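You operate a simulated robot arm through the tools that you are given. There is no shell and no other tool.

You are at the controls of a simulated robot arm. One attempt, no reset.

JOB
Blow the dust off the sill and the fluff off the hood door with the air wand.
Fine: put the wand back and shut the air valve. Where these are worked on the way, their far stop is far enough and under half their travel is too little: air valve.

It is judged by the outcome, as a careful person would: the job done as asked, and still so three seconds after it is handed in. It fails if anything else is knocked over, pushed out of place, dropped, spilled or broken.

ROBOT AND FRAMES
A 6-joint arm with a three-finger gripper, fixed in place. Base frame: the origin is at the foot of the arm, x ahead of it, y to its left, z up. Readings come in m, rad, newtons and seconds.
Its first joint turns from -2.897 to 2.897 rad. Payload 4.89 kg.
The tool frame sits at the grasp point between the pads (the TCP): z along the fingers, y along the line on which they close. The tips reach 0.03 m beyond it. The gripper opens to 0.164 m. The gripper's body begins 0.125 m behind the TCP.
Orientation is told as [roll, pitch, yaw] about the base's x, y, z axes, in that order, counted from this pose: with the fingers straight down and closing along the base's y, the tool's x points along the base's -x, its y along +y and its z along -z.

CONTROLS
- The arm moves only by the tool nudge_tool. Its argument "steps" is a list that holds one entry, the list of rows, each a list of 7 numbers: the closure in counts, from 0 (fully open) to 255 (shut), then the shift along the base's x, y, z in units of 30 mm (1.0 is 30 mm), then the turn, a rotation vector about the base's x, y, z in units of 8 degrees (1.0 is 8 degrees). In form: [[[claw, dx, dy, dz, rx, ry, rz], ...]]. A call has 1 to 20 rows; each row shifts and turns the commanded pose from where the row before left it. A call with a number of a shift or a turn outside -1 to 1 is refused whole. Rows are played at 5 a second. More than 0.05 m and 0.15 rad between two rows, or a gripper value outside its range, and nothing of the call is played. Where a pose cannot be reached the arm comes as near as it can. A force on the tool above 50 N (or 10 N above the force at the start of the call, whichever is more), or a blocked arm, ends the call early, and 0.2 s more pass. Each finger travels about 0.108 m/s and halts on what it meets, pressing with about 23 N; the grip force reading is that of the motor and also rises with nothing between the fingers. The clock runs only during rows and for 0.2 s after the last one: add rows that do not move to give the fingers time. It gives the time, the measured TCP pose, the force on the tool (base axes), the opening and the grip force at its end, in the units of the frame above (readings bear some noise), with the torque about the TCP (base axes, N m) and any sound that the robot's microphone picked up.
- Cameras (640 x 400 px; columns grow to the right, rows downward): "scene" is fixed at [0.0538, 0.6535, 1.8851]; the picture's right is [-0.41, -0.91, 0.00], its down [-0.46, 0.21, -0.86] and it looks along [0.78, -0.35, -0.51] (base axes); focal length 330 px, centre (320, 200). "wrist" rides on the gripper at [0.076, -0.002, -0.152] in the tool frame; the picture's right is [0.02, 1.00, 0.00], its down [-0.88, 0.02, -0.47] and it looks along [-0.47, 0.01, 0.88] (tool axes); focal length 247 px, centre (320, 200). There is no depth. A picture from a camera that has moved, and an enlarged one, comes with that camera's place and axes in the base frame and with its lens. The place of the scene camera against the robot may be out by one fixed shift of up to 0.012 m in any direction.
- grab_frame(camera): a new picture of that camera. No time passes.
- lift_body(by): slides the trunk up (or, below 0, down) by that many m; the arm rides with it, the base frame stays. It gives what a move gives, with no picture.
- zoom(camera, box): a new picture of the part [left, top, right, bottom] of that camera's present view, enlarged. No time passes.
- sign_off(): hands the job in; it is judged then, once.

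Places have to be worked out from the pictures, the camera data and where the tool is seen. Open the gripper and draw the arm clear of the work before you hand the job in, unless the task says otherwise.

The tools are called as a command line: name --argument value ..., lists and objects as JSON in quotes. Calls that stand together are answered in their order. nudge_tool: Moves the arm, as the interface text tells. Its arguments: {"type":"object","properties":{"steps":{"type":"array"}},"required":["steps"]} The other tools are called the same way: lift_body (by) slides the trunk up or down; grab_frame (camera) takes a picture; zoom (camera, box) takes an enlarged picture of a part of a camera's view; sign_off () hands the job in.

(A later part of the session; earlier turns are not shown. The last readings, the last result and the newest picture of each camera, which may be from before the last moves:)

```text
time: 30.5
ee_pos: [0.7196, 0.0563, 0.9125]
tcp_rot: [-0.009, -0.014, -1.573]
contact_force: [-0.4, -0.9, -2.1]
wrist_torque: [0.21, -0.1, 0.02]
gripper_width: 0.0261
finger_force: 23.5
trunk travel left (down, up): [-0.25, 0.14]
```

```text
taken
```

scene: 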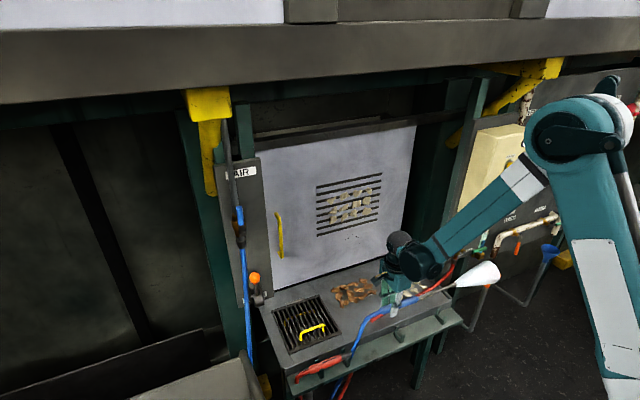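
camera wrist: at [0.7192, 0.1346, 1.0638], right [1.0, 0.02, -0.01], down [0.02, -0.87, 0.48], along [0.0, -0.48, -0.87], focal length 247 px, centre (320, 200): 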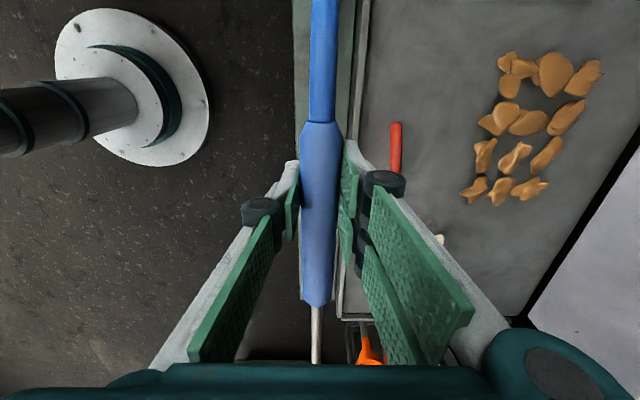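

The wand is free and held with its jet running. I'll raise it, pitch the nozzle down about 35°, and bring it in from the +y side so the jet blows along −y, starting just short of the white patch (centre ≈ (0.87, −0.19)).

nudge_tool --steps '[[[255, 0, 0, 1, 0, 0, 0], [255, 0, 0, 1, 0, 0, 0], [255, 0, 0, 1, 0, 0, 0], [255, 0.41, 0.915, 0, 0.49, 0, 0], [255, 0.41, 0.915, 0, 0.49, 0, 0], [255, 0.41, 0.915, 0, 0.49, 0, 0], [255, 0.41, 0.915, 0, 0.49, 0, 0], [255, 0.41, 0.915, 0, 0.49, 0, 0], [255, 0.41, 0.915, 0, 0.49, 0, 0], [255, 0.41, 0.915, 0, 0.49, 0, 0], [255, 0.41, 0.915, 0, 0.49, 0, 0], [255, 0.41, 0.915, 0, 0.49, 0, 0], [255, 0, 0, 0, 0, 0, 0]]]'

grab_frame --camera "wrist"

grab_frame --camera "scene"

```text
time: 33.3
ee_pos: [0.8299, 0.3049, 1.0005]
tcp_rot: [-0.009, 0.603, -1.573]
contact_force: [0.0, 0.5, -3.6]
wrist_torque: [0.18, 0.06, 0.05]
gripper_width: 0.0265
finger_force: 23.2
trunk travel left (down, up): [-0.25, 0.14]
```

```text
taken
camera wrist: at [0.83, 0.2819, 1.1691], right [1.0, 0.02, 0.0], down [0.02, -0.99, -0.11], along [0.0, 0.11, -0.99], focal length 247 px, centre (320, 200)
```

wrist: 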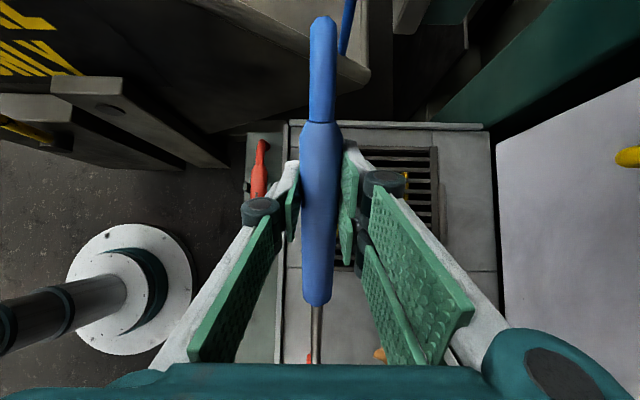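

```text
taken
```

scene: 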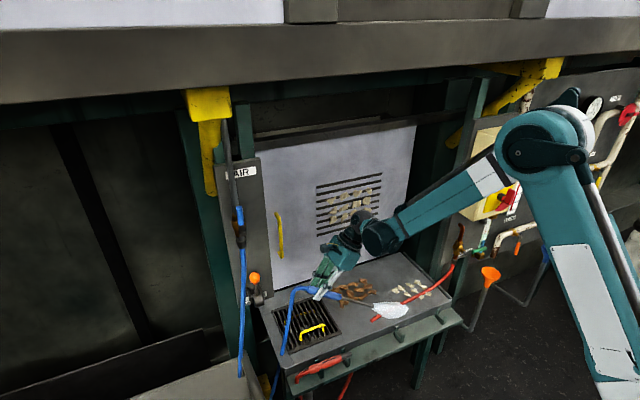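

zoom --camera "scene" --box '[300, 250, 460, 350]'

```text
4.00 times, centred on (380, 300) of scene
camera zoom: at [0.0538, 0.6535, 1.8851], right [-0.41, -0.91, 0.0], down [-0.46, 0.21, -0.86], along [0.78, -0.35, -0.51], focal length 1318 px, centre (80, -200)
```

zoom: 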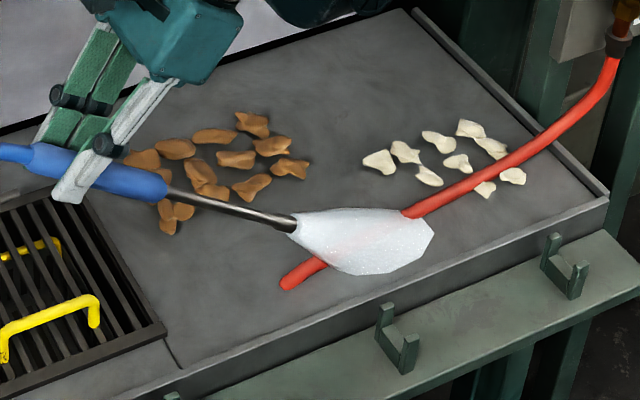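

The jet works: several of the nearest white pieces are already gone. I'll sweep slowly along −y through the rest of the patch at x≈0.83, then return at x≈0.87.

nudge_tool --steps '[[[255, 0, -0.7, 0, 0, 0, 0], [255, 0, -0.7, 0, 0, 0, 0], [255, 0, -0.7, 0, 0, 0, 0], [255, 0, -0.7, 0, 0, 0, 0], [255, 0, -0.7, 0, 0, 0, 0], [255, 0, -0.7, 0, 0, 0, 0], [255, 0, -0.7, 0, 0, 0, 0], [255, 0, -0.7, 0, 0, 0, 0], [255, 0.6, 0, 0, 0, 0, 0], [255, 0.6, 0, 0, 0, 0, 0], [255, 0, 0.6, 0, 0, 0, 0], [255, 0, 0.6, 0, 0, 0, 0], [255, 0, 0.6, 0, 0, 0, 0], [255, 0, 0.6, 0, 0, 0, 0], [255, 0, 0.6, 0, 0, 0, 0], [255, 0, 0.6, 0, 0, 0, 0], [255, 0, 0, 0, 0, 0, 0]]]'

zoom --camera "scene" --box '[300, 250, 460, 350]'

grab_frame --camera "scene"

```text
time: 36.9
ee_pos: [0.8683, 0.2429, 1.0033]
tcp_rot: [-0.008, 0.602, -1.574]
contact_force: [0.5, 0.1, -3.1]
wrist_torque: [0.15, -0.03, -0.02]
gripper_width: 0.0266
finger_force: 23.2
trunk travel left (down, up): [-0.25, 0.14]
```

```text
4.00 times, centred on (380, 300) of scene
camera zoom: at [0.0538, 0.6535, 1.8851], right [-0.41, -0.91, 0.0], down [-0.46, 0.21, -0.86], along [0.78, -0.35, -0.51], focal length 1318 px, centre (80, -200)
```

zoom: 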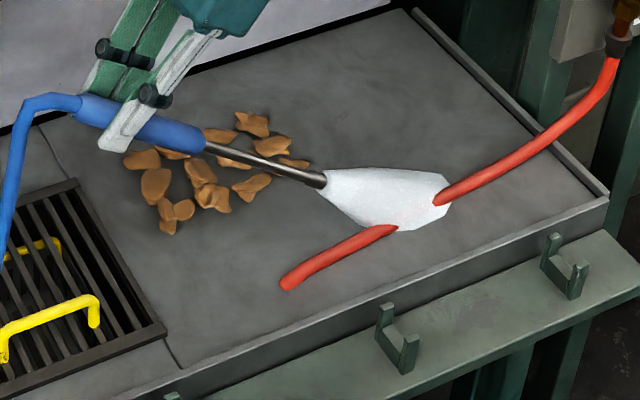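

```text
taken
```

scene: 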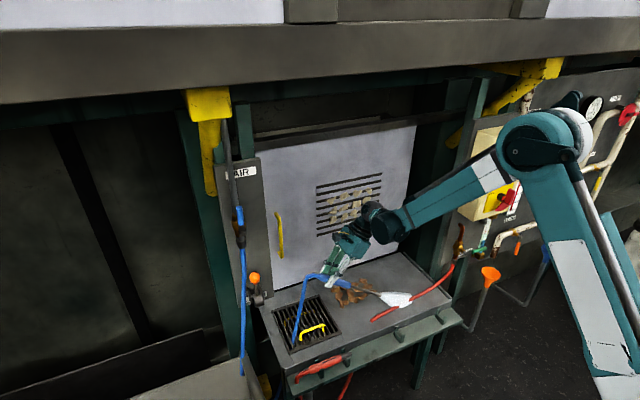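

The white patch is cleared and the water hose hasn't shifted. The brown debris is also loose on the sill, so I'll turn the wand 45° toward (+x, −y) and sweep it, starting at its near-left corner.

nudge_tool --steps '[[[255, -0.87, 0.74, 0, 0, 0, 0.7], [255, -0.87, 0.74, 0, 0, 0, 0.7], [255, -0.87, 0.74, 0, 0, 0, 0.7], [255, -0.87, 0.74, 0, 0, 0, 0.7], [255, -0.87, 0.74, 0, 0, 0, 0.7], [255, -0.87, 0.74, 0, 0, 0, 0.7], [255, -0.87, 0.74, 0, 0, 0, 0.7], [255, -0.87, 0.74, 0, 0, 0, 0.7], [255, 0, 0, 0, 0, 0, 0]]]'

zoom --camera "scene" --box '[260, 210, 480, 350]'

grab_frame --camera "wrist"

```text
time: 38.9
ee_pos: [0.657, 0.4214, 1.0029]
tcp_rot: [-0.011, 0.601, -0.789]
contact_force: [0.2, 0.9, -3.4]
wrist_torque: [0.1, 0.12, 0.02]
gripper_width: 0.0263
finger_force: 23.2
trunk travel left (down, up): [-0.25, 0.14]
```

```text
2.86 times, centred on (370, 280) of scene
camera zoom: at [0.0538, 0.6535, 1.8851], right [-0.41, -0.91, 0.0], down [-0.46, 0.21, -0.86], along [0.78, -0.35, -0.51], focal length 941 px, centre (177, -29)
```

zoom: 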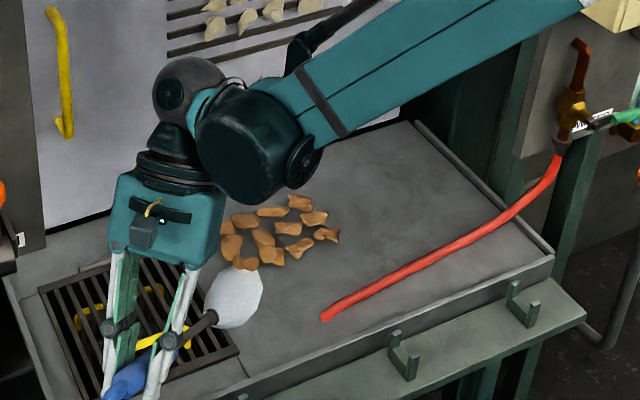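

```text
taken
camera wrist: at [0.6745, 0.4047, 1.1712], right [0.69, 0.72, 0.0], down [0.72, -0.69, -0.11], along [-0.08, 0.08, -0.99], focal length 247 px, centre (320, 200)
```

wrist: 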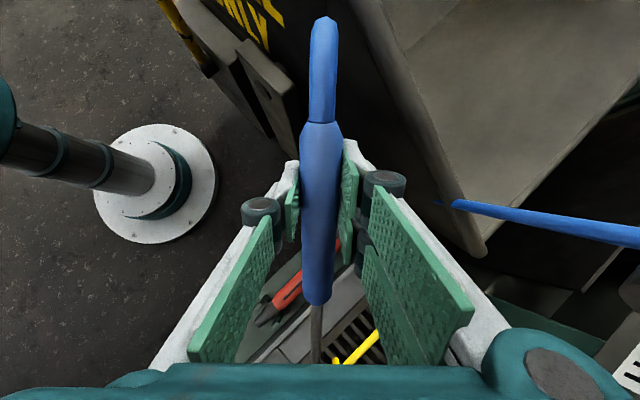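

The white area is fully clean. I'll sweep the jet across the brown patch, watching whether it responds.

nudge_tool --steps '[[[255, 0.2, -0.6, 0, 0, 0, 0], [255, 0.2, -0.6, 0, 0, 0, 0], [255, 0.2, -0.6, 0, 0, 0, 0], [255, 0.2, -0.6, 0, 0, 0, 0], [255, 0, -0.6, 0, 0, 0, 0], [255, 0, -0.6, 0, 0, 0, 0], [255, 0, 0, 0, 0, 0, 0]]]'

zoom --camera "scene" --box '[260, 210, 480, 350]'

```text
time: 40.5
ee_pos: [0.6822, 0.312, 1.0014]
tcp_rot: [-0.008, 0.601, -0.791]
contact_force: [-0.5, -0.4, -3.1]
wrist_torque: [0.18, 0.14, -0.02]
gripper_width: 0.0262
finger_force: 23.3
trunk travel left (down, up): [-0.25, 0.14]
```

```text
2.86 times, centred on (370, 280) of scene
camera zoom: at [0.0538, 0.6535, 1.8851], right [-0.41, -0.91, 0.0], down [-0.46, 0.21, -0.86], along [0.78, -0.35, -0.51], focal length 941 px, centre (177, -29)
```

zoom: 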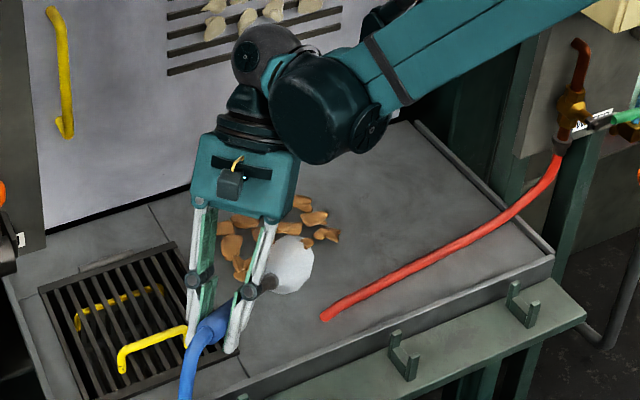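

nudge_tool --steps '[[[255, 0.5, 0, 0, 0, 0, 0], [255, 0.5, 0, 0, 0, 0, 0], [255, 0.2, -0.5, 0, 0, 0, 0], [255, 0, -0.5, 0, 0, 0, 0], [255, 0, -0.5, 0, 0, 0, 0], [255, 0, -0.5, 0, 0, 0, 0], [255, 0, -0.5, 0, 0, 0, 0], [255, 0, 0, 0, 0, 0, 0]]]'

zoom --camera "scene" --box '[260, 210, 480, 350]'

grab_frame --camera "wrist"

```text
time: 42.3
ee_pos: [0.7178, 0.2364, 1.0012]
tcp_rot: [-0.01, 0.601, -0.79]
contact_force: [0.1, -0.5, -3.5]
wrist_torque: [0.13, 0.1, -0.01]
gripper_width: 0.0263
finger_force: 23.2
trunk travel left (down, up): [-0.25, 0.14]
```

```text
2.86 times, centred on (370, 280) of scene
camera zoom: at [0.0538, 0.6535, 1.8851], right [-0.41, -0.91, 0.0], down [-0.46, 0.21, -0.86], along [0.78, -0.35, -0.51], focal length 941 px, centre (177, -29)
```

zoom: 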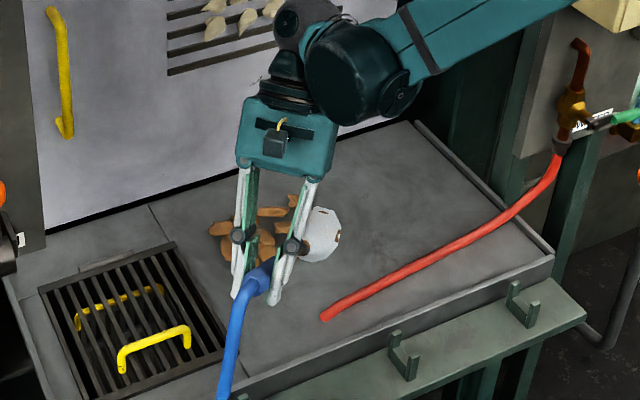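

```text
taken
camera wrist: at [0.7352, 0.2209, 1.1703], right [0.69, 0.72, 0.0], down [0.72, -0.69, -0.11], along [-0.08, 0.08, -0.99], focal length 247 px, centre (320, 200)
```

wrist: 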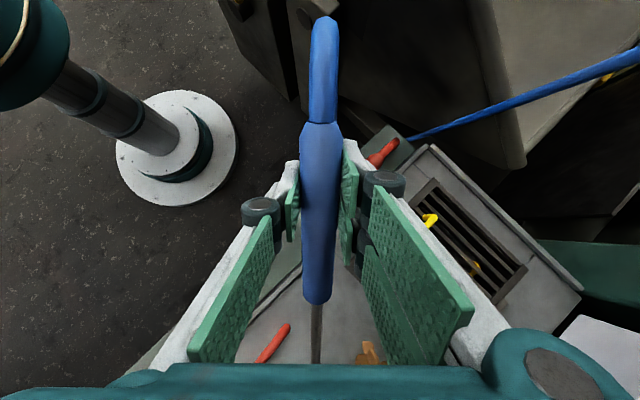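

Brown pieces still show even right inside the cone, so they seem not to react to air. I'll check that once the arm is out of the way. Next I'll raise the wand, level it and point it along +x at the door's fluff (about x 1.15, y −0.11…0.12, z 1.03…1.18).

nudge_tool --steps '[[[255, 0, 0, 0.8, 0, 0, 0], [255, 0, 0, 0.8, 0, 0, 0.6], [255, -0.1, 0, 0.6, 0, 0, 0.84], [255, -0.1, 0, 0.6, 0, 0, 0.84], [255, -0.1, 0, 0.4, 0, 0, 0.84], [255, -0.1, 0, 0, 0, 0, 0.84], [255, -0.1, 0, 0, 0, 0, 0.84], [255, -0.1, 0, 0, 0, 0, 0.84], [255, -0.1, 0, 0, 0, -0.72, 0], [255, -0.1, 0, 0, 0, -0.72, 0], [255, -0.1, 0, 0, 0, -0.72, 0], [255, -0.1, 0, 0, 0, -0.72, 0], [255, -0.1, 0, 0, 0, -0.72, 0], [255, 0, 0, 0, 0, -0.7, 0], [255, 0, 0, 0, 0, 0, 0]]]'

grab_frame --camera "scene"

grab_frame --camera "wrist"

zoom --camera "scene" --box '[260, 210, 480, 350]'

```text
time: 45.5
ee_pos: [0.6774, 0.2651, 1.0993]
tcp_rot: [0.044, -0.099, -0.002]
contact_force: [-1.0, 0.0, -2.7]
wrist_torque: [0.01, 0.12, 0.0]
gripper_width: 0.0262
finger_force: 23.2
out of reach, approached as far as the arm can: row 4, 5, 6, 7
trunk travel left (down, up): [-0.25, 0.14]
```

```text
taken
```

scene: 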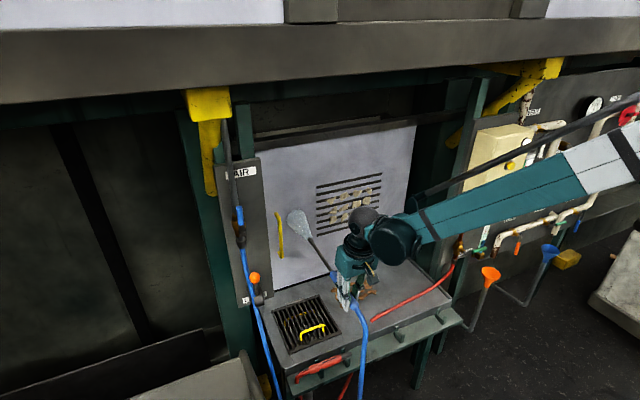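

```text
taken
camera wrist: at [0.5861, 0.258, 1.2426], right [-0.02, 1.0, 0.04], down [0.83, -0.01, 0.56], along [0.56, 0.05, -0.83], focal length 247 px, centre (320, 200)
```

wrist: 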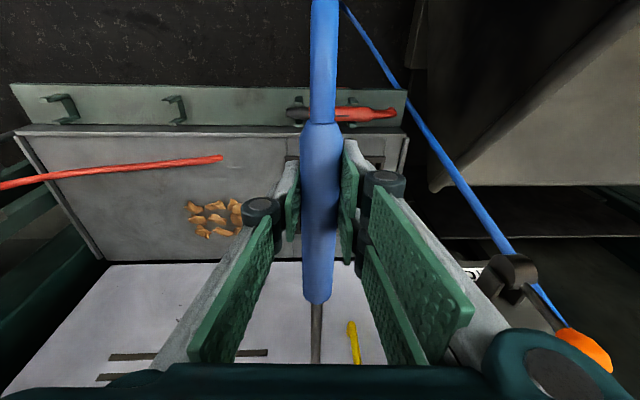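

```text
2.86 times, centred on (370, 280) of scene
camera zoom: at [0.0538, 0.6535, 1.8851], right [-0.41, -0.91, 0.0], down [-0.46, 0.21, -0.86], along [0.78, -0.35, -0.51], focal length 941 px, centre (177, -29)
```

zoom: 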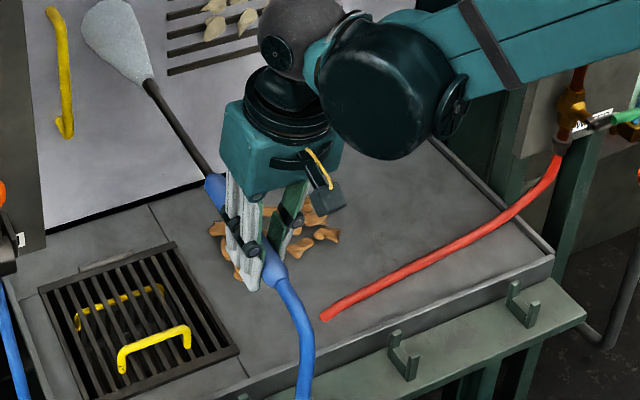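

The brown pieces are all still where they were, so air doesn't move them and they aren't the dust. The wand now points at the door, slightly nose-up, so I'll correct that, move to the left end of the top row of fluff and sweep toward −y.

nudge_tool --steps '[[[255, 0.15, -0.9, 0.5, 0, 0.2, 0], [255, 0.15, -0.9, 0.5, 0, 0.2, 0], [255, 0.15, -0.9, 0.5, -0.15, 0.2, 0], [255, 0.15, -0.9, 0.5, -0.15, 0.1, 0], [255, 0, -0.7, 0, 0, 0, 0], [255, 0, -0.6, 0, 0, 0, 0], [255, 0, -0.6, 0, 0, 0, 0], [255, 0, -0.6, 0, 0, 0, 0], [255, 0, -0.6, 0, 0, 0, 0], [255, 0, -0.6, 0, 0, 0, 0], [255, 0, -0.6, 0, 0, 0, 0], [255, 0, -0.6, 0, 0, 0, 0], [255, 0, 0, 0, 0, 0, 0]]]'

grab_frame --camera "scene"

zoom --camera "scene" --box '[270, 140, 430, 260]'

```text
time: 48.3
ee_pos: [0.6944, 0.0088, 1.1574]
tcp_rot: [0.002, 0.0, -0.003]
contact_force: [0.0, 0.1, -2.6]
wrist_torque: [0.0, 0.22, 0.04]
gripper_width: 0.0264
finger_force: 23.1
trunk travel left (down, up): [-0.25, 0.14]
```

```text
taken
```

scene: 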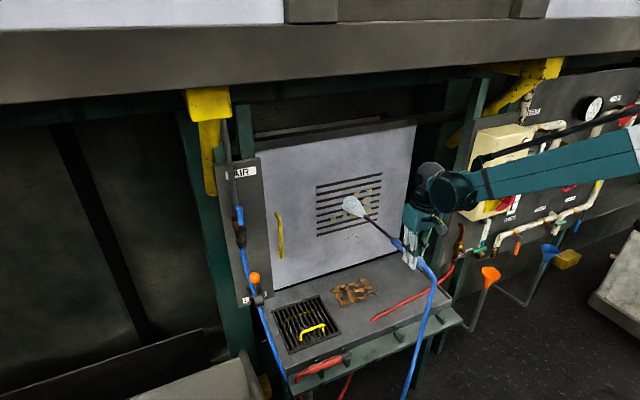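

```text
3.33 times, centred on (350, 200) of scene
camera zoom: at [0.0538, 0.6535, 1.8851], right [-0.41, -0.91, 0.0], down [-0.46, 0.21, -0.86], along [0.78, -0.35, -0.51], focal length 1098 px, centre (220, 200)
```

zoom: 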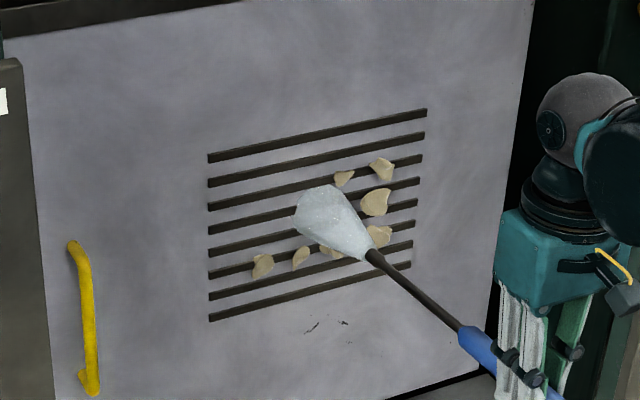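

The fluff is coming off: the left parts of the top two rows are gone. I'll continue to the right end, then drop and sweep back along the lower row.

nudge_tool --steps '[[[255, 0, -0.6, 0, 0, 0, 0], [255, 0, -0.6, 0, 0, 0, 0], [255, 0, -0.6, 0, 0, 0, 0], [255, 0, -0.6, 0, 0, 0, 0], [255, 0, -0.6, 0, 0, 0, 0], [255, 0, -0.6, 0, 0, 0, 0], [255, 0, -0.6, 0, 0, 0, 0], [255, 0, -0.4, -0.6, 0, 0, 0], [255, 0, 0, -0.8, 0, 0, 0], [255, 0, 0, -0.8, 0, 0, 0], [255, 0, 0, -0.8, 0, 0, 0], [255, 0, 0.6, 0, 0, 0, 0], [255, 0, 0.6, 0, 0, 0, 0], [255, 0, 0.6, 0, 0, 0, 0], [255, 0, 0.6, 0, 0, 0, 0], [255, 0, 0.6, 0, 0, 0, 0], [255, 0, 0.6, 0, 0, 0, 0], [255, 0, 0.6, 0, 0, 0, 0], [255, 0, 0.6, 0, 0, 0, 0]]]'

zoom --camera "scene" --box '[270, 140, 430, 260]'

```text
time: 52.3
ee_pos: [0.6939, 0.0182, 1.0683]
tcp_rot: [0.002, 0.0, -0.003]
contact_force: [-0.8, -0.9, -3.6]
wrist_torque: [0.09, 0.21, -0.04]
gripper_width: 0.0262
finger_force: 22.4
trunk travel left (down, up): [-0.25, 0.14]
```

```text
3.33 times, centred on (350, 200) of scene
camera zoom: at [0.0538, 0.6535, 1.8851], right [-0.41, -0.91, 0.0], down [-0.46, 0.21, -0.86], along [0.78, -0.35, -0.51], focal length 1098 px, centre (220, 200)
```

zoom: 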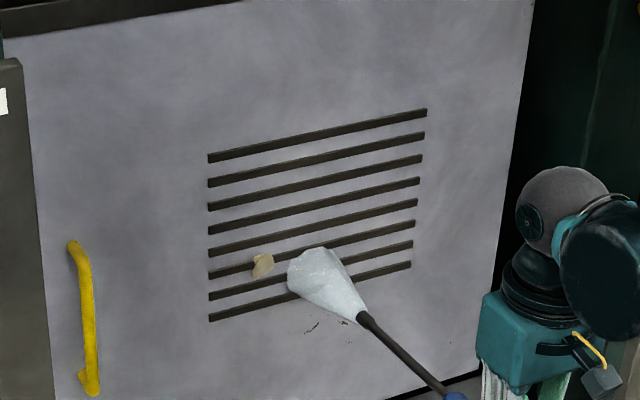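

Only one piece is left, at the lower left. I'll continue toward +y and slightly up to catch it.

nudge_tool --steps '[[[255, 0, 0.5, 0, 0, 0, 0], [255, 0, 0.5, 0, 0, 0, 0], [255, 0, 0.5, 0, 0, 0, 0], [255, 0, 0.5, 0, 0, 0, 0], [255, 0, 0.5, 0, 0, 0, 0], [255, 0, 0.5, 0, 0, 0, 0], [255, 0, 0.5, 0, 0, 0, 0], [255, 0, 0.5, 0.4, 0, 0, 0], [255, 0, -0.5, 0.4, 0, 0, 0], [255, 0, -0.5, 0.2, 0, 0, 0], [255, 0, -0.5, 0, 0, 0, 0], [255, 0, -0.5, 0, 0, 0, 0], [255, 0, -0.5, 0, 0, 0, 0]]]'

zoom --camera "scene" --box '[270, 140, 430, 260]'

grab_frame --camera "scene"

zoom --camera "scene" --box '[260, 240, 480, 380]'

```text
time: 55.1
ee_pos: [0.6953, 0.0614, 1.097]
tcp_rot: [0.002, -0.001, -0.003]
contact_force: [-0.1, 0.7, -3.2]
wrist_torque: [-0.05, 0.24, -0.02]
gripper_width: 0.0262
finger_force: 23.3
trunk travel left (down, up): [-0.25, 0.14]
```

```text
3.33 times, centred on (350, 200) of scene
camera zoom: at [0.0538, 0.6535, 1.8851], right [-0.41, -0.91, 0.0], down [-0.46, 0.21, -0.86], along [0.78, -0.35, -0.51], focal length 1098 px, centre (220, 200)
```

zoom: 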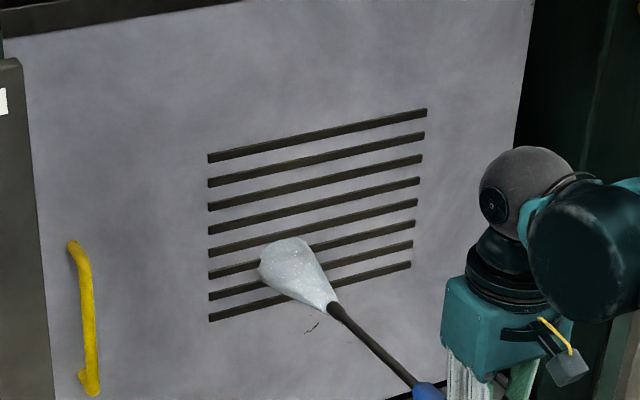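

```text
taken
```

scene: 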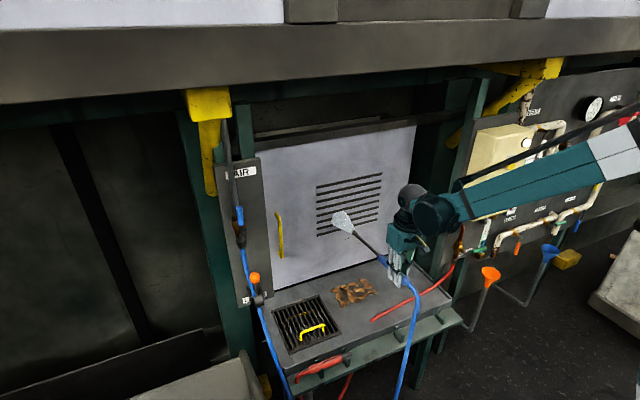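

```text
2.86 times, centred on (370, 310) of scene
camera zoom: at [0.0538, 0.6535, 1.8851], right [-0.41, -0.91, 0.0], down [-0.46, 0.21, -0.86], along [0.78, -0.35, -0.51], focal length 941 px, centre (177, -114)
```

zoom: 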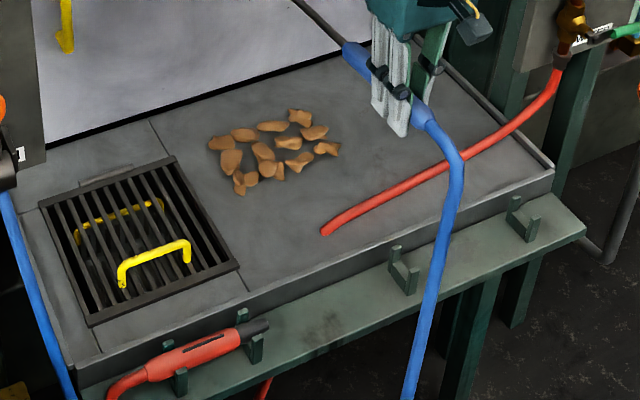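

The door is clean and so is the white area, and the brown pieces sit unchanged with nothing else disturbed. Now I'll return the wand: yaw back −90° over the cradle at a safe height, then check alignment.

nudge_tool --steps '[[[255, 0.069, -0.0125, 0, 0, 0, -0.937], [255, 0.069, -0.0125, 0, 0, 0, -0.937], [255, 0.069, -0.0125, 0, 0, 0, -0.937], [255, 0.069, -0.0125, 0, 0, 0, -0.937], [255, 0.069, -0.0125, 0, 0, 0, -0.937], [255, 0.069, -0.0125, 0, 0, 0, -0.937], [255, 0.069, -0.0125, 0, 0, 0, -0.937], [255, 0.069, -0.0125, 0, 0, 0, -0.937], [255, 0.069, -0.0125, 0, 0, 0, -0.937], [255, 0.069, -0.0125, 0, 0, 0, -0.937], [255, 0.069, -0.0125, 0, 0, 0, -0.937], [255, 0.069, -0.0125, 0, 0, 0, -0.937], [255, 0, 0, -1, -0.09, 0.057, 0], [255, 0, 0, -1, 0, 0, 0], [255, 0, 0, -1, 0, 0, 0], [255, 0, 0, -1, 0, 0, 0], [255, 0, 0, -1, 0, 0, 0], [255, 0, 0, 0, 0, 0, 0]]]'

grab_frame --camera "wrist"

grab_frame --camera "scene"

zoom --camera "scene" --box '[310, 260, 470, 360]'

```text
time: 58.9
ee_pos: [0.7221, 0.0567, 0.9452]
tcp_rot: [-0.009, -0.012, -1.574]
contact_force: [-0.2, -0.3, -3.3]
wrist_torque: [0.2, 0.07, 0.04]
gripper_width: 0.0264
finger_force: 22.7
trunk travel left (down, up): [-0.25, 0.14]
```

```text
taken
camera wrist: at [0.7208, 0.1359, 1.0971], right [1.0, 0.02, -0.01], down [0.02, -0.87, 0.48], along [0.0, -0.48, -0.88], focal length 247 px, centre (320, 200)
```

wrist: 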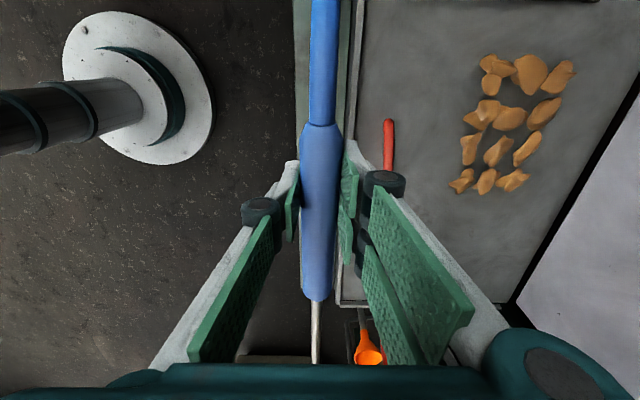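

```text
taken
```

scene: 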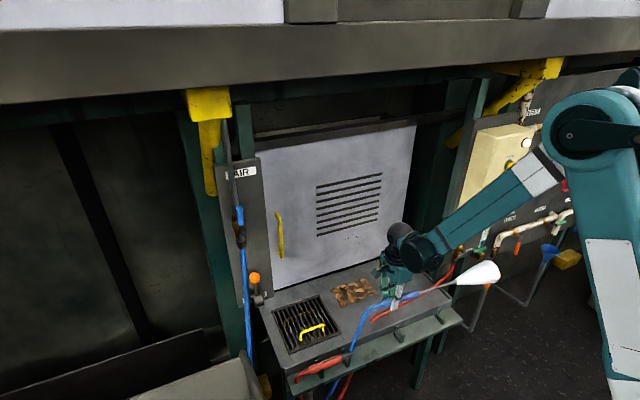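

```text
4.00 times, centred on (390, 310) of scene
camera zoom: at [0.0538, 0.6535, 1.8851], right [-0.41, -0.91, 0.0], down [-0.46, 0.21, -0.86], along [0.78, -0.35, -0.51], focal length 1318 px, centre (40, -240)
```

zoom: 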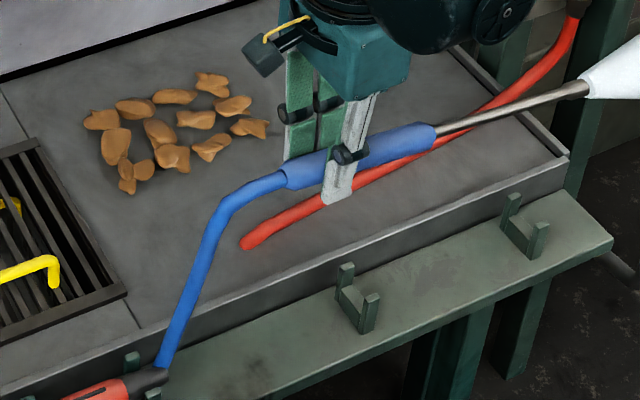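

zoom --camera "wrist" --box '[270, 270, 370, 370]'

zoom --camera "wrist" --box '[270, 90, 370, 190]'

zoom --camera "scene" --box '[370, 255, 470, 320]'

```text
4.00 times, centred on (320, 320) of wrist
camera zoom: at [0.7208, 0.1359, 1.0971], right [1.0, 0.02, -0.01], down [0.02, -0.87, 0.48], along [0.0, -0.48, -0.88], focal length 988 px, centre (320, -280)
```

zoom: 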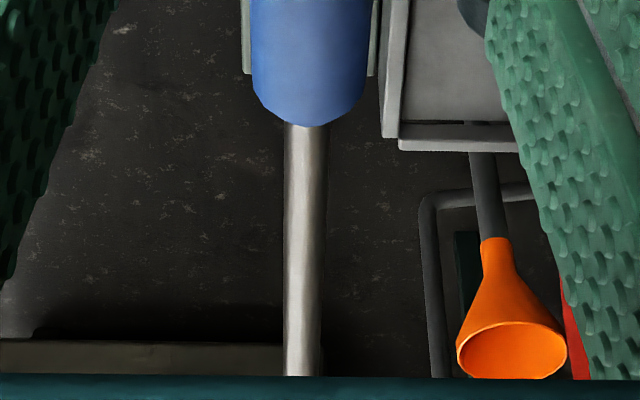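

```text
4.00 times, centred on (320, 140) of wrist
camera zoom: at [0.7208, 0.1359, 1.0971], right [1.0, 0.02, -0.01], down [0.02, -0.87, 0.48], along [0.0, -0.48, -0.88], focal length 988 px, centre (320, 440)
```

zoom: 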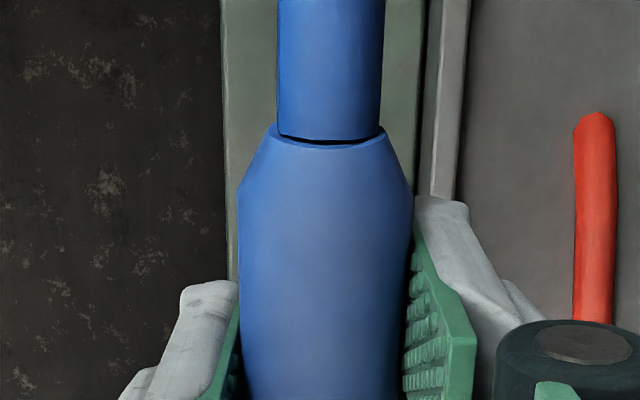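

```text
6.15 times, centred on (420, 288) of scene
camera zoom: at [0.0538, 0.6535, 1.8851], right [-0.41, -0.91, 0.0], down [-0.46, 0.21, -0.86], along [0.78, -0.35, -0.51], focal length 2028 px, centre (-295, -338)
```

zoom: 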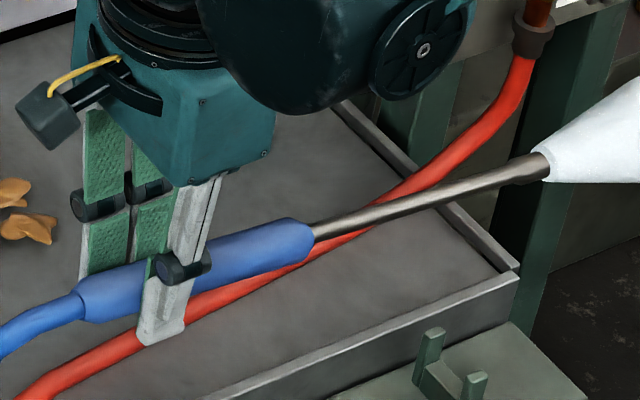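

The wand has tipped slightly nose-down in the grip, by about 2–3° judging from the shift of the handle's front end. I'll pitch up to compensate, trim x by 2 mm and lower to just above the hooks.

nudge_tool --steps '[[[255, -0.06, 0, -0.9, -0.3, 0, 0], [255, 0, 0, -0.9, 0, 0, 0], [255, 0, 0, -0.9, 0, 0, 0], [255, 0, 0, -0.9, 0, 0, 0], [255, 0, 0, -0.7, 0, 0, 0], [255, 0, 0, 0, 0, 0, 0]]]'

zoom --camera "scene" --box '[330, 280, 470, 370]'

grab_frame --camera "wrist"

```text
time: 60.3
ee_pos: [0.719, 0.0572, 0.8184]
tcp_rot: [-0.008, -0.053, -1.573]
contact_force: [0.2, 0.8, -2.5]
wrist_torque: [0.2, -0.03, -0.01]
gripper_width: 0.026
finger_force: 23.1
trunk travel left (down, up): [-0.25, 0.14]
```

```text
4.44 times, centred on (400, 325) of scene
camera zoom: at [0.0538, 0.6535, 1.8851], right [-0.41, -0.91, 0.0], down [-0.46, 0.21, -0.86], along [0.78, -0.35, -0.51], focal length 1464 px, centre (-36, -356)
```

zoom: 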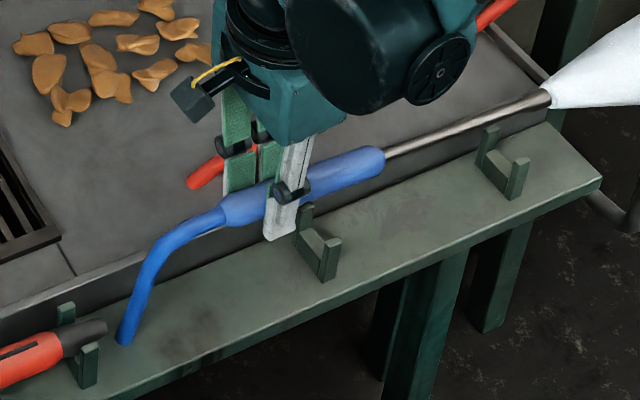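

```text
taken
camera wrist: at [0.7197, 0.1413, 0.9655], right [1.0, 0.02, -0.01], down [0.02, -0.85, 0.52], along [0.0, -0.52, -0.85], focal length 247 px, centre (320, 200)
```

wrist: 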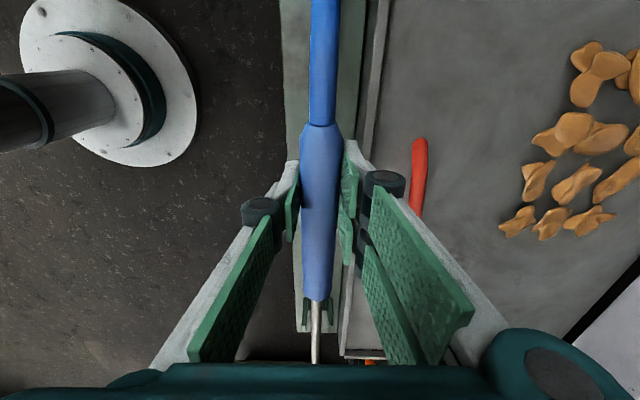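

It is still about 2° nose-down compared with the shelf line. I'll pitch up a bit more and go down to just over the prongs.

nudge_tool --steps '[[[255, 0.03, 0, -0.5, -0.28, 0, 0], [255, 0, 0, -0.5, 0, 0, 0], [255, 0, 0, -0.4, 0, 0, 0], [255, 0, 0, 0, 0, 0, 0]]]'

zoom --camera "scene" --box '[330, 280, 470, 370]'

zoom --camera "wrist" --box '[270, 270, 370, 370]'

```text
time: 61.3
ee_pos: [0.7204, 0.0575, 0.7754]
tcp_rot: [-0.006, -0.093, -1.574]
contact_force: [0.7, -0.2, -3.7]
wrist_torque: [0.19, 0.04, 0.0]
gripper_width: 0.0262
finger_force: 22.5
trunk travel left (down, up): [-0.25, 0.14]
```

```text
4.44 times, centred on (400, 325) of scene
camera zoom: at [0.0538, 0.6535, 1.8851], right [-0.41, -0.91, 0.0], down [-0.46, 0.21, -0.86], along [0.78, -0.35, -0.51], focal length 1464 px, centre (-36, -356)
```

zoom: 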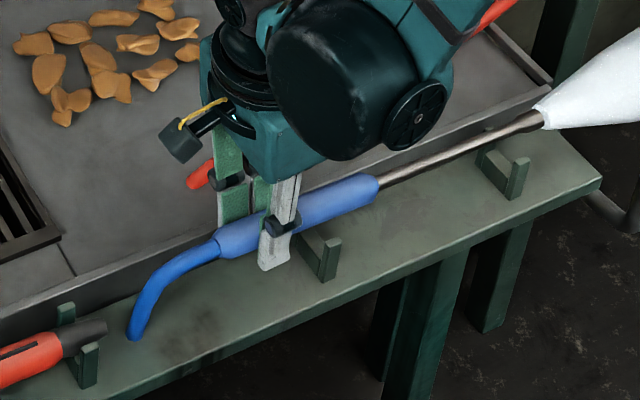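

```text
4.00 times, centred on (320, 320) of wrist
camera zoom: at [0.7206, 0.1477, 0.9206], right [1.0, 0.02, -0.01], down [0.02, -0.83, 0.55], along [0.0, -0.55, -0.83], focal length 988 px, centre (320, -280)
```

zoom: 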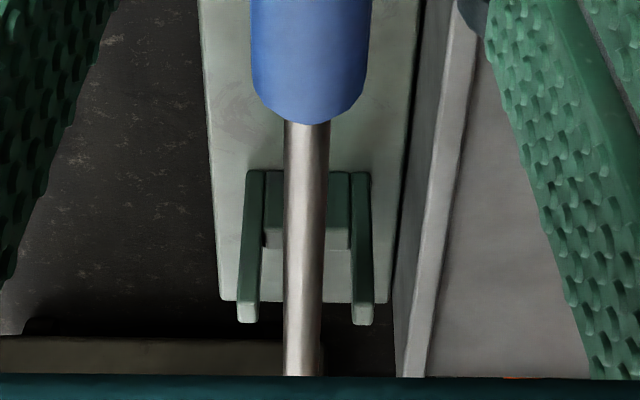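

The tube is centred between the hook prongs and the wand is now parallel to the shelf. I'll lower it gently to the original height.

nudge_tool --steps '[[[255, 0, 0, -0.4, 0, 0, 0], [255, 0, 0, -0.4, 0, 0, 0], [255, 0, 0, -0.3, 0, 0, 0], [255, 0, 0, -0.12, 0, 0, 0], [255, 0, 0, 0, 0, 0, 0]]]'

zoom --camera "scene" --box '[330, 280, 470, 370]'

zoom --camera "wrist" --box '[270, 270, 370, 370]'

```text
time: 62.5
ee_pos: [0.7198, 0.0581, 0.7399]
tcp_rot: [-0.007, -0.092, -1.574]
contact_force: [0.2, 0.1, -3.1]
wrist_torque: [0.22, 0.03, 0.02]
gripper_width: 0.0261
finger_force: 23.3
trunk travel left (down, up): [-0.25, 0.14]
```

```text
4.44 times, centred on (400, 325) of scene
camera zoom: at [0.0538, 0.6535, 1.8851], right [-0.41, -0.91, 0.0], down [-0.46, 0.21, -0.86], along [0.78, -0.35, -0.51], focal length 1464 px, centre (-36, -356)
```

zoom: 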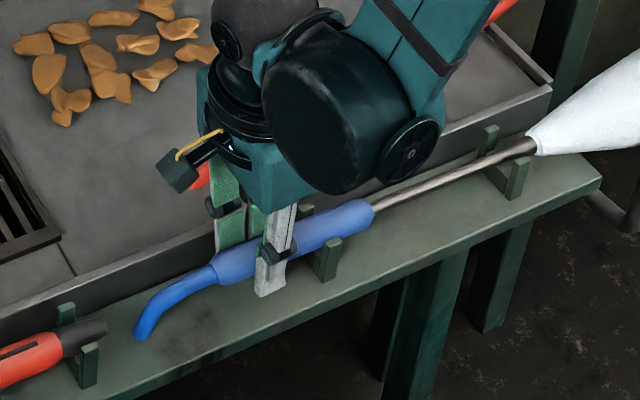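

```text
4.00 times, centred on (320, 320) of wrist
camera zoom: at [0.7198, 0.1479, 0.8854], right [1.0, 0.02, -0.01], down [0.02, -0.83, 0.55], along [0.0, -0.55, -0.83], focal length 988 px, centre (320, -280)
```

zoom: 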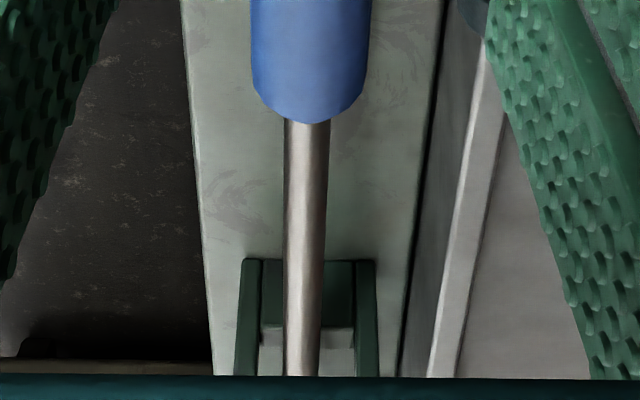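

It still carries the full weight, so it isn't seated yet. I'll lower a few more millimetres.

nudge_tool --steps '[[[255, 0, 0, -0.1, 0, 0, 0], [255, 0, 0, -0.1, 0, 0, 0], [255, 0, 0, 0, 0, 0, 0]]]'

zoom --camera "scene" --box '[340, 290, 460, 370]'

```text
time: 63.3
ee_pos: [0.7181, 0.0579, 0.7359]
tcp_rot: [-0.006, -0.094, -1.573]
contact_force: [0.7, 6.8, 10.6]
wrist_torque: [-0.65, -0.05, 0.04]
gripper_width: 0.0261
finger_force: 23.1
trunk travel left (down, up): [-0.25, 0.14]
```

```text
5.00 times, centred on (400, 330) of scene
camera zoom: at [0.0538, 0.6535, 1.8851], right [-0.41, -0.91, 0.0], down [-0.46, 0.21, -0.86], along [0.78, -0.35, -0.51], focal length 1647 px, centre (-80, -450)
```

zoom: 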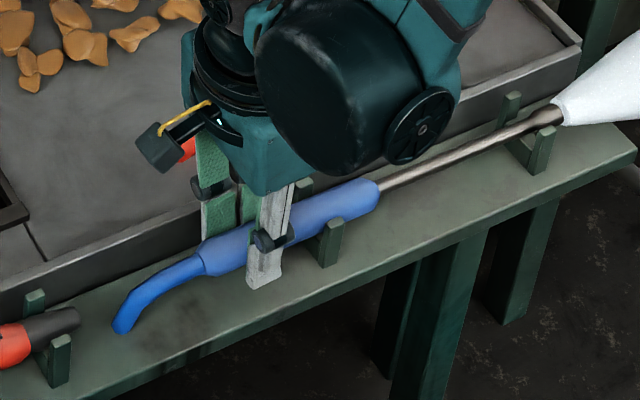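

It is seated in the handle hook with about 13 N of support. I'll open the fingers slightly, staying clear of the sill, and check that it rests properly.

nudge_tool --steps '[[[215, 0.03, 0, 0.03, 0, 0, 0], [205, 0, 0, 0, 0, 0, 0], [192, 0, 0, 0, 0, 0, 0], [190, 0, 0, 0, 0, 0, 0], [190, 0, 0, 0, 0, 0, 0]]]'

zoom --camera "scene" --box '[340, 290, 460, 370]'

grab_frame --camera "wrist"

```text
time: 64.5
ee_pos: [0.7203, 0.0576, 0.7363]
tcp_rot: [-0.006, -0.095, -1.573]
contact_force: [-2.4, -0.8, 0.1]
wrist_torque: [0.0, -0.04, 0.01]
gripper_width: 0.041
finger_force: 0.1
trunk travel left (down, up): [-0.25, 0.14]
```

```text
5.00 times, centred on (400, 330) of scene
camera zoom: at [0.0538, 0.6535, 1.8851], right [-0.41, -0.91, 0.0], down [-0.46, 0.21, -0.86], along [0.78, -0.35, -0.51], focal length 1647 px, centre (-80, -450)
```

zoom: 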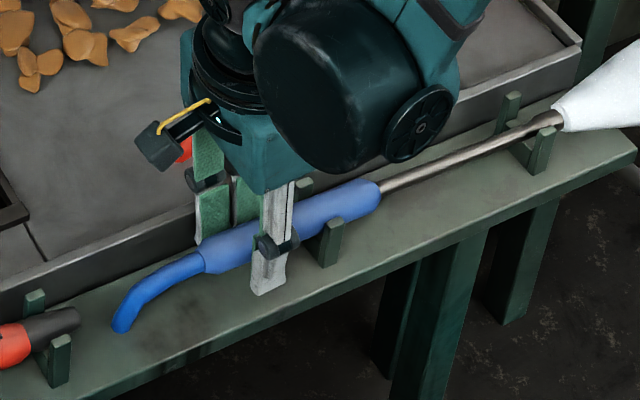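

```text
taken
camera wrist: at [0.7203, 0.1478, 0.8806], right [1.0, 0.02, -0.01], down [0.02, -0.83, 0.55], along [0.0, -0.55, -0.83], focal length 247 px, centre (320, 200)
```

wrist: 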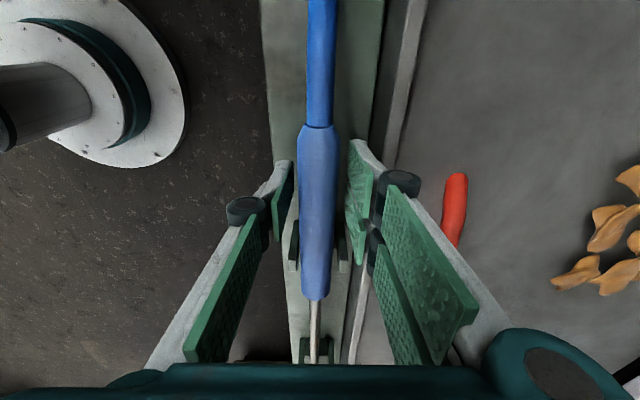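

The wand rests in both hooks and the fingers are clear. I'll raise straight up and check it stays put.

nudge_tool --steps '[[[190, 0, 0, 0.4, 0, 0, 0], [190, 0, 0, 0.6, 0, 0, 0], [190, 0, 0, 0.8, 0, 0, 0], [190, 0, 0, 1, 0, 0, 0], [190, 0, 0, 1, 0, 0, 0], [190, 0, 0, 1, 0, 0, 0], [190, 0, 0, 1, 0, 0, 0], [190, 0, 0, 1, 0, 0, 0], [190, 0, 0, 0, 0, 0, 0]]]'

zoom --camera "scene" --box '[280, 270, 480, 395]'

grab_frame --camera "wrist"

```text
time: 66.5
ee_pos: [0.7207, 0.0565, 0.9409]
tcp_rot: [-0.004, -0.094, -1.573]
contact_force: [-0.4, 0.3, 0.7]
wrist_torque: [0.01, -0.05, -0.01]
gripper_width: 0.0421
finger_force: 0.1
trunk travel left (down, up): [-0.25, 0.14]
```

```text
3.20 times, centred on (380, 332) of scene
camera zoom: at [0.0538, 0.6535, 1.8851], right [-0.41, -0.91, 0.0], down [-0.46, 0.21, -0.86], along [0.78, -0.35, -0.51], focal length 1054 px, centre (128, -224)
```

zoom: 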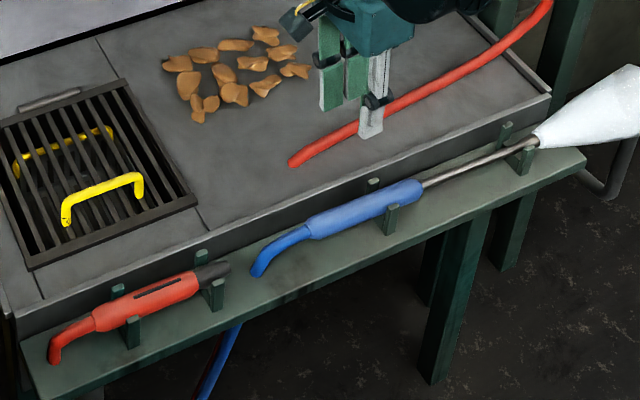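

```text
taken
camera wrist: at [0.7207, 0.1468, 1.0852], right [1.0, 0.02, -0.01], down [0.02, -0.83, 0.55], along [0.0, -0.55, -0.83], focal length 247 px, centre (320, 200)
```

wrist: 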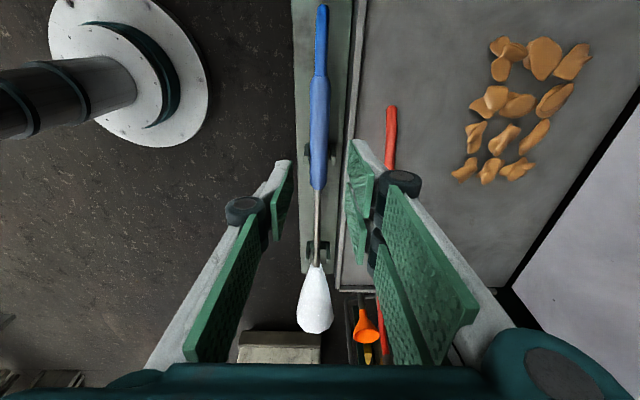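

The wand is back exactly where it was, matching its original pixels. The brown pieces are unmoved, and the red wand and hose are untouched. Now to shut the air valve, I'll reorient the closed fingers and head to the valve, staying in front of the panel.

nudge_tool --steps '[[[255, 0, 0, 1, 0.67, 0, 0], [255, -0.35, 0.8, 1, 0, 0, 0.937], [255, -0.35, 0.8, 1, 0, 0, 0.937], [255, -0.35, 0.8, 1, 0, 0, 0.937], [255, -0.35, 0.8, 1, 0, 0, 0.937], [255, -0.35, 0.8, 1, 0, 0, 0.937], [255, -0.35, 0.8, 1, 0, 0, 0.937], [255, -0.35, 0.8, 1, 0, 0, 0.937], [255, -0.35, 0.8, 1, 0, 0, 0.937], [255, -0.35, 0.8, 1, 0, 0, 0.937], [255, -0.35, 0.8, 1, 0, 0, 0.937], [255, -0.35, 0.8, 1, 0, 0, 0.937], [255, -0.35, 0.8, 0.5, 0, 0, 0.937], [255, 0, 0, 0, 0, 0, 0]]]'

```text
time: 69.5
ee_pos: [0.5965, 0.345, 1.3138]
tcp_rot: [-0.009, 0.001, -0.002]
contact_force: [-0.9, 0.6, -0.2]
wrist_torque: [-0.07, 0.0, -0.01]
gripper_width: 0.0
finger_force: 22.5
trunk travel left (down, up): [-0.25, 0.14]
```

The pose is clean. Next I'll tilt the tool forward 90° while moving to y≈0.58 and z≈1.39, staying well short of the panel.

nudge_tool --steps '[[[255, 0, 0.64, 0.21, 0, -0.937, 0], [255, 0, 0.64, 0.21, 0, -0.937, 0], [255, 0, 0.64, 0.21, 0, -0.937, 0], [255, 0, 0.64, 0.21, 0, -0.937, 0], [255, 0, 0.64, 0.21, 0, -0.937, 0], [255, 0, 0.64, 0.21, 0, -0.937, 0], [255, 0, 0.64, 0.21, 0, -0.937, 0], [255, 0, 0.64, 0.21, 0, -0.937, 0], [255, 0, 0.64, 0.21, 0, -0.937, 0], [255, 0, 0.64, 0.21, 0, -0.937, 0], [255, 0, 0.64, 0.21, 0, -0.937, 0], [255, 0, 0.64, 0.21, 0, -0.937, 0], [255, 0, 0, 0, 0, 0, 0]]]'

grab_frame --camera "wrist"

grab_frame --camera "scene"

```text
time: 72.3
ee_pos: [0.5949, 0.5786, 1.3892]
tcp_rot: [2.009, -1.567, -2.013]
contact_force: [1.4, 0.7, -0.2]
wrist_torque: [0.02, -0.15, -0.29]
gripper_width: 0.0
finger_force: 23.2
trunk travel left (down, up): [-0.25, 0.14]
```

```text
taken
camera wrist: at [0.4421, 0.5782, 1.3122], right [0.01, 1.0, -0.02], down [-0.47, 0.02, 0.88], along [0.88, 0.0, 0.47], focal length 247 px, centre (320, 200)
```

wrist: 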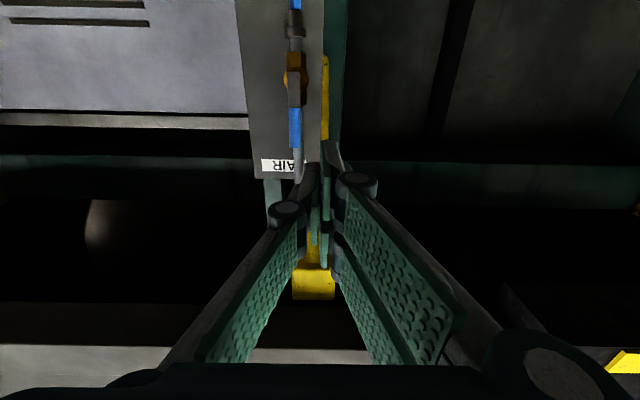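

```text
taken
```

scene: 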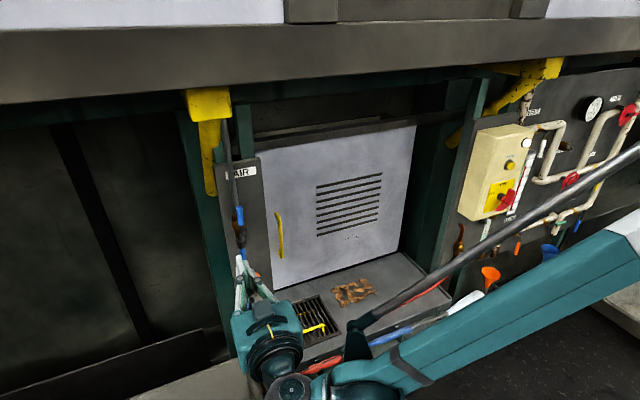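

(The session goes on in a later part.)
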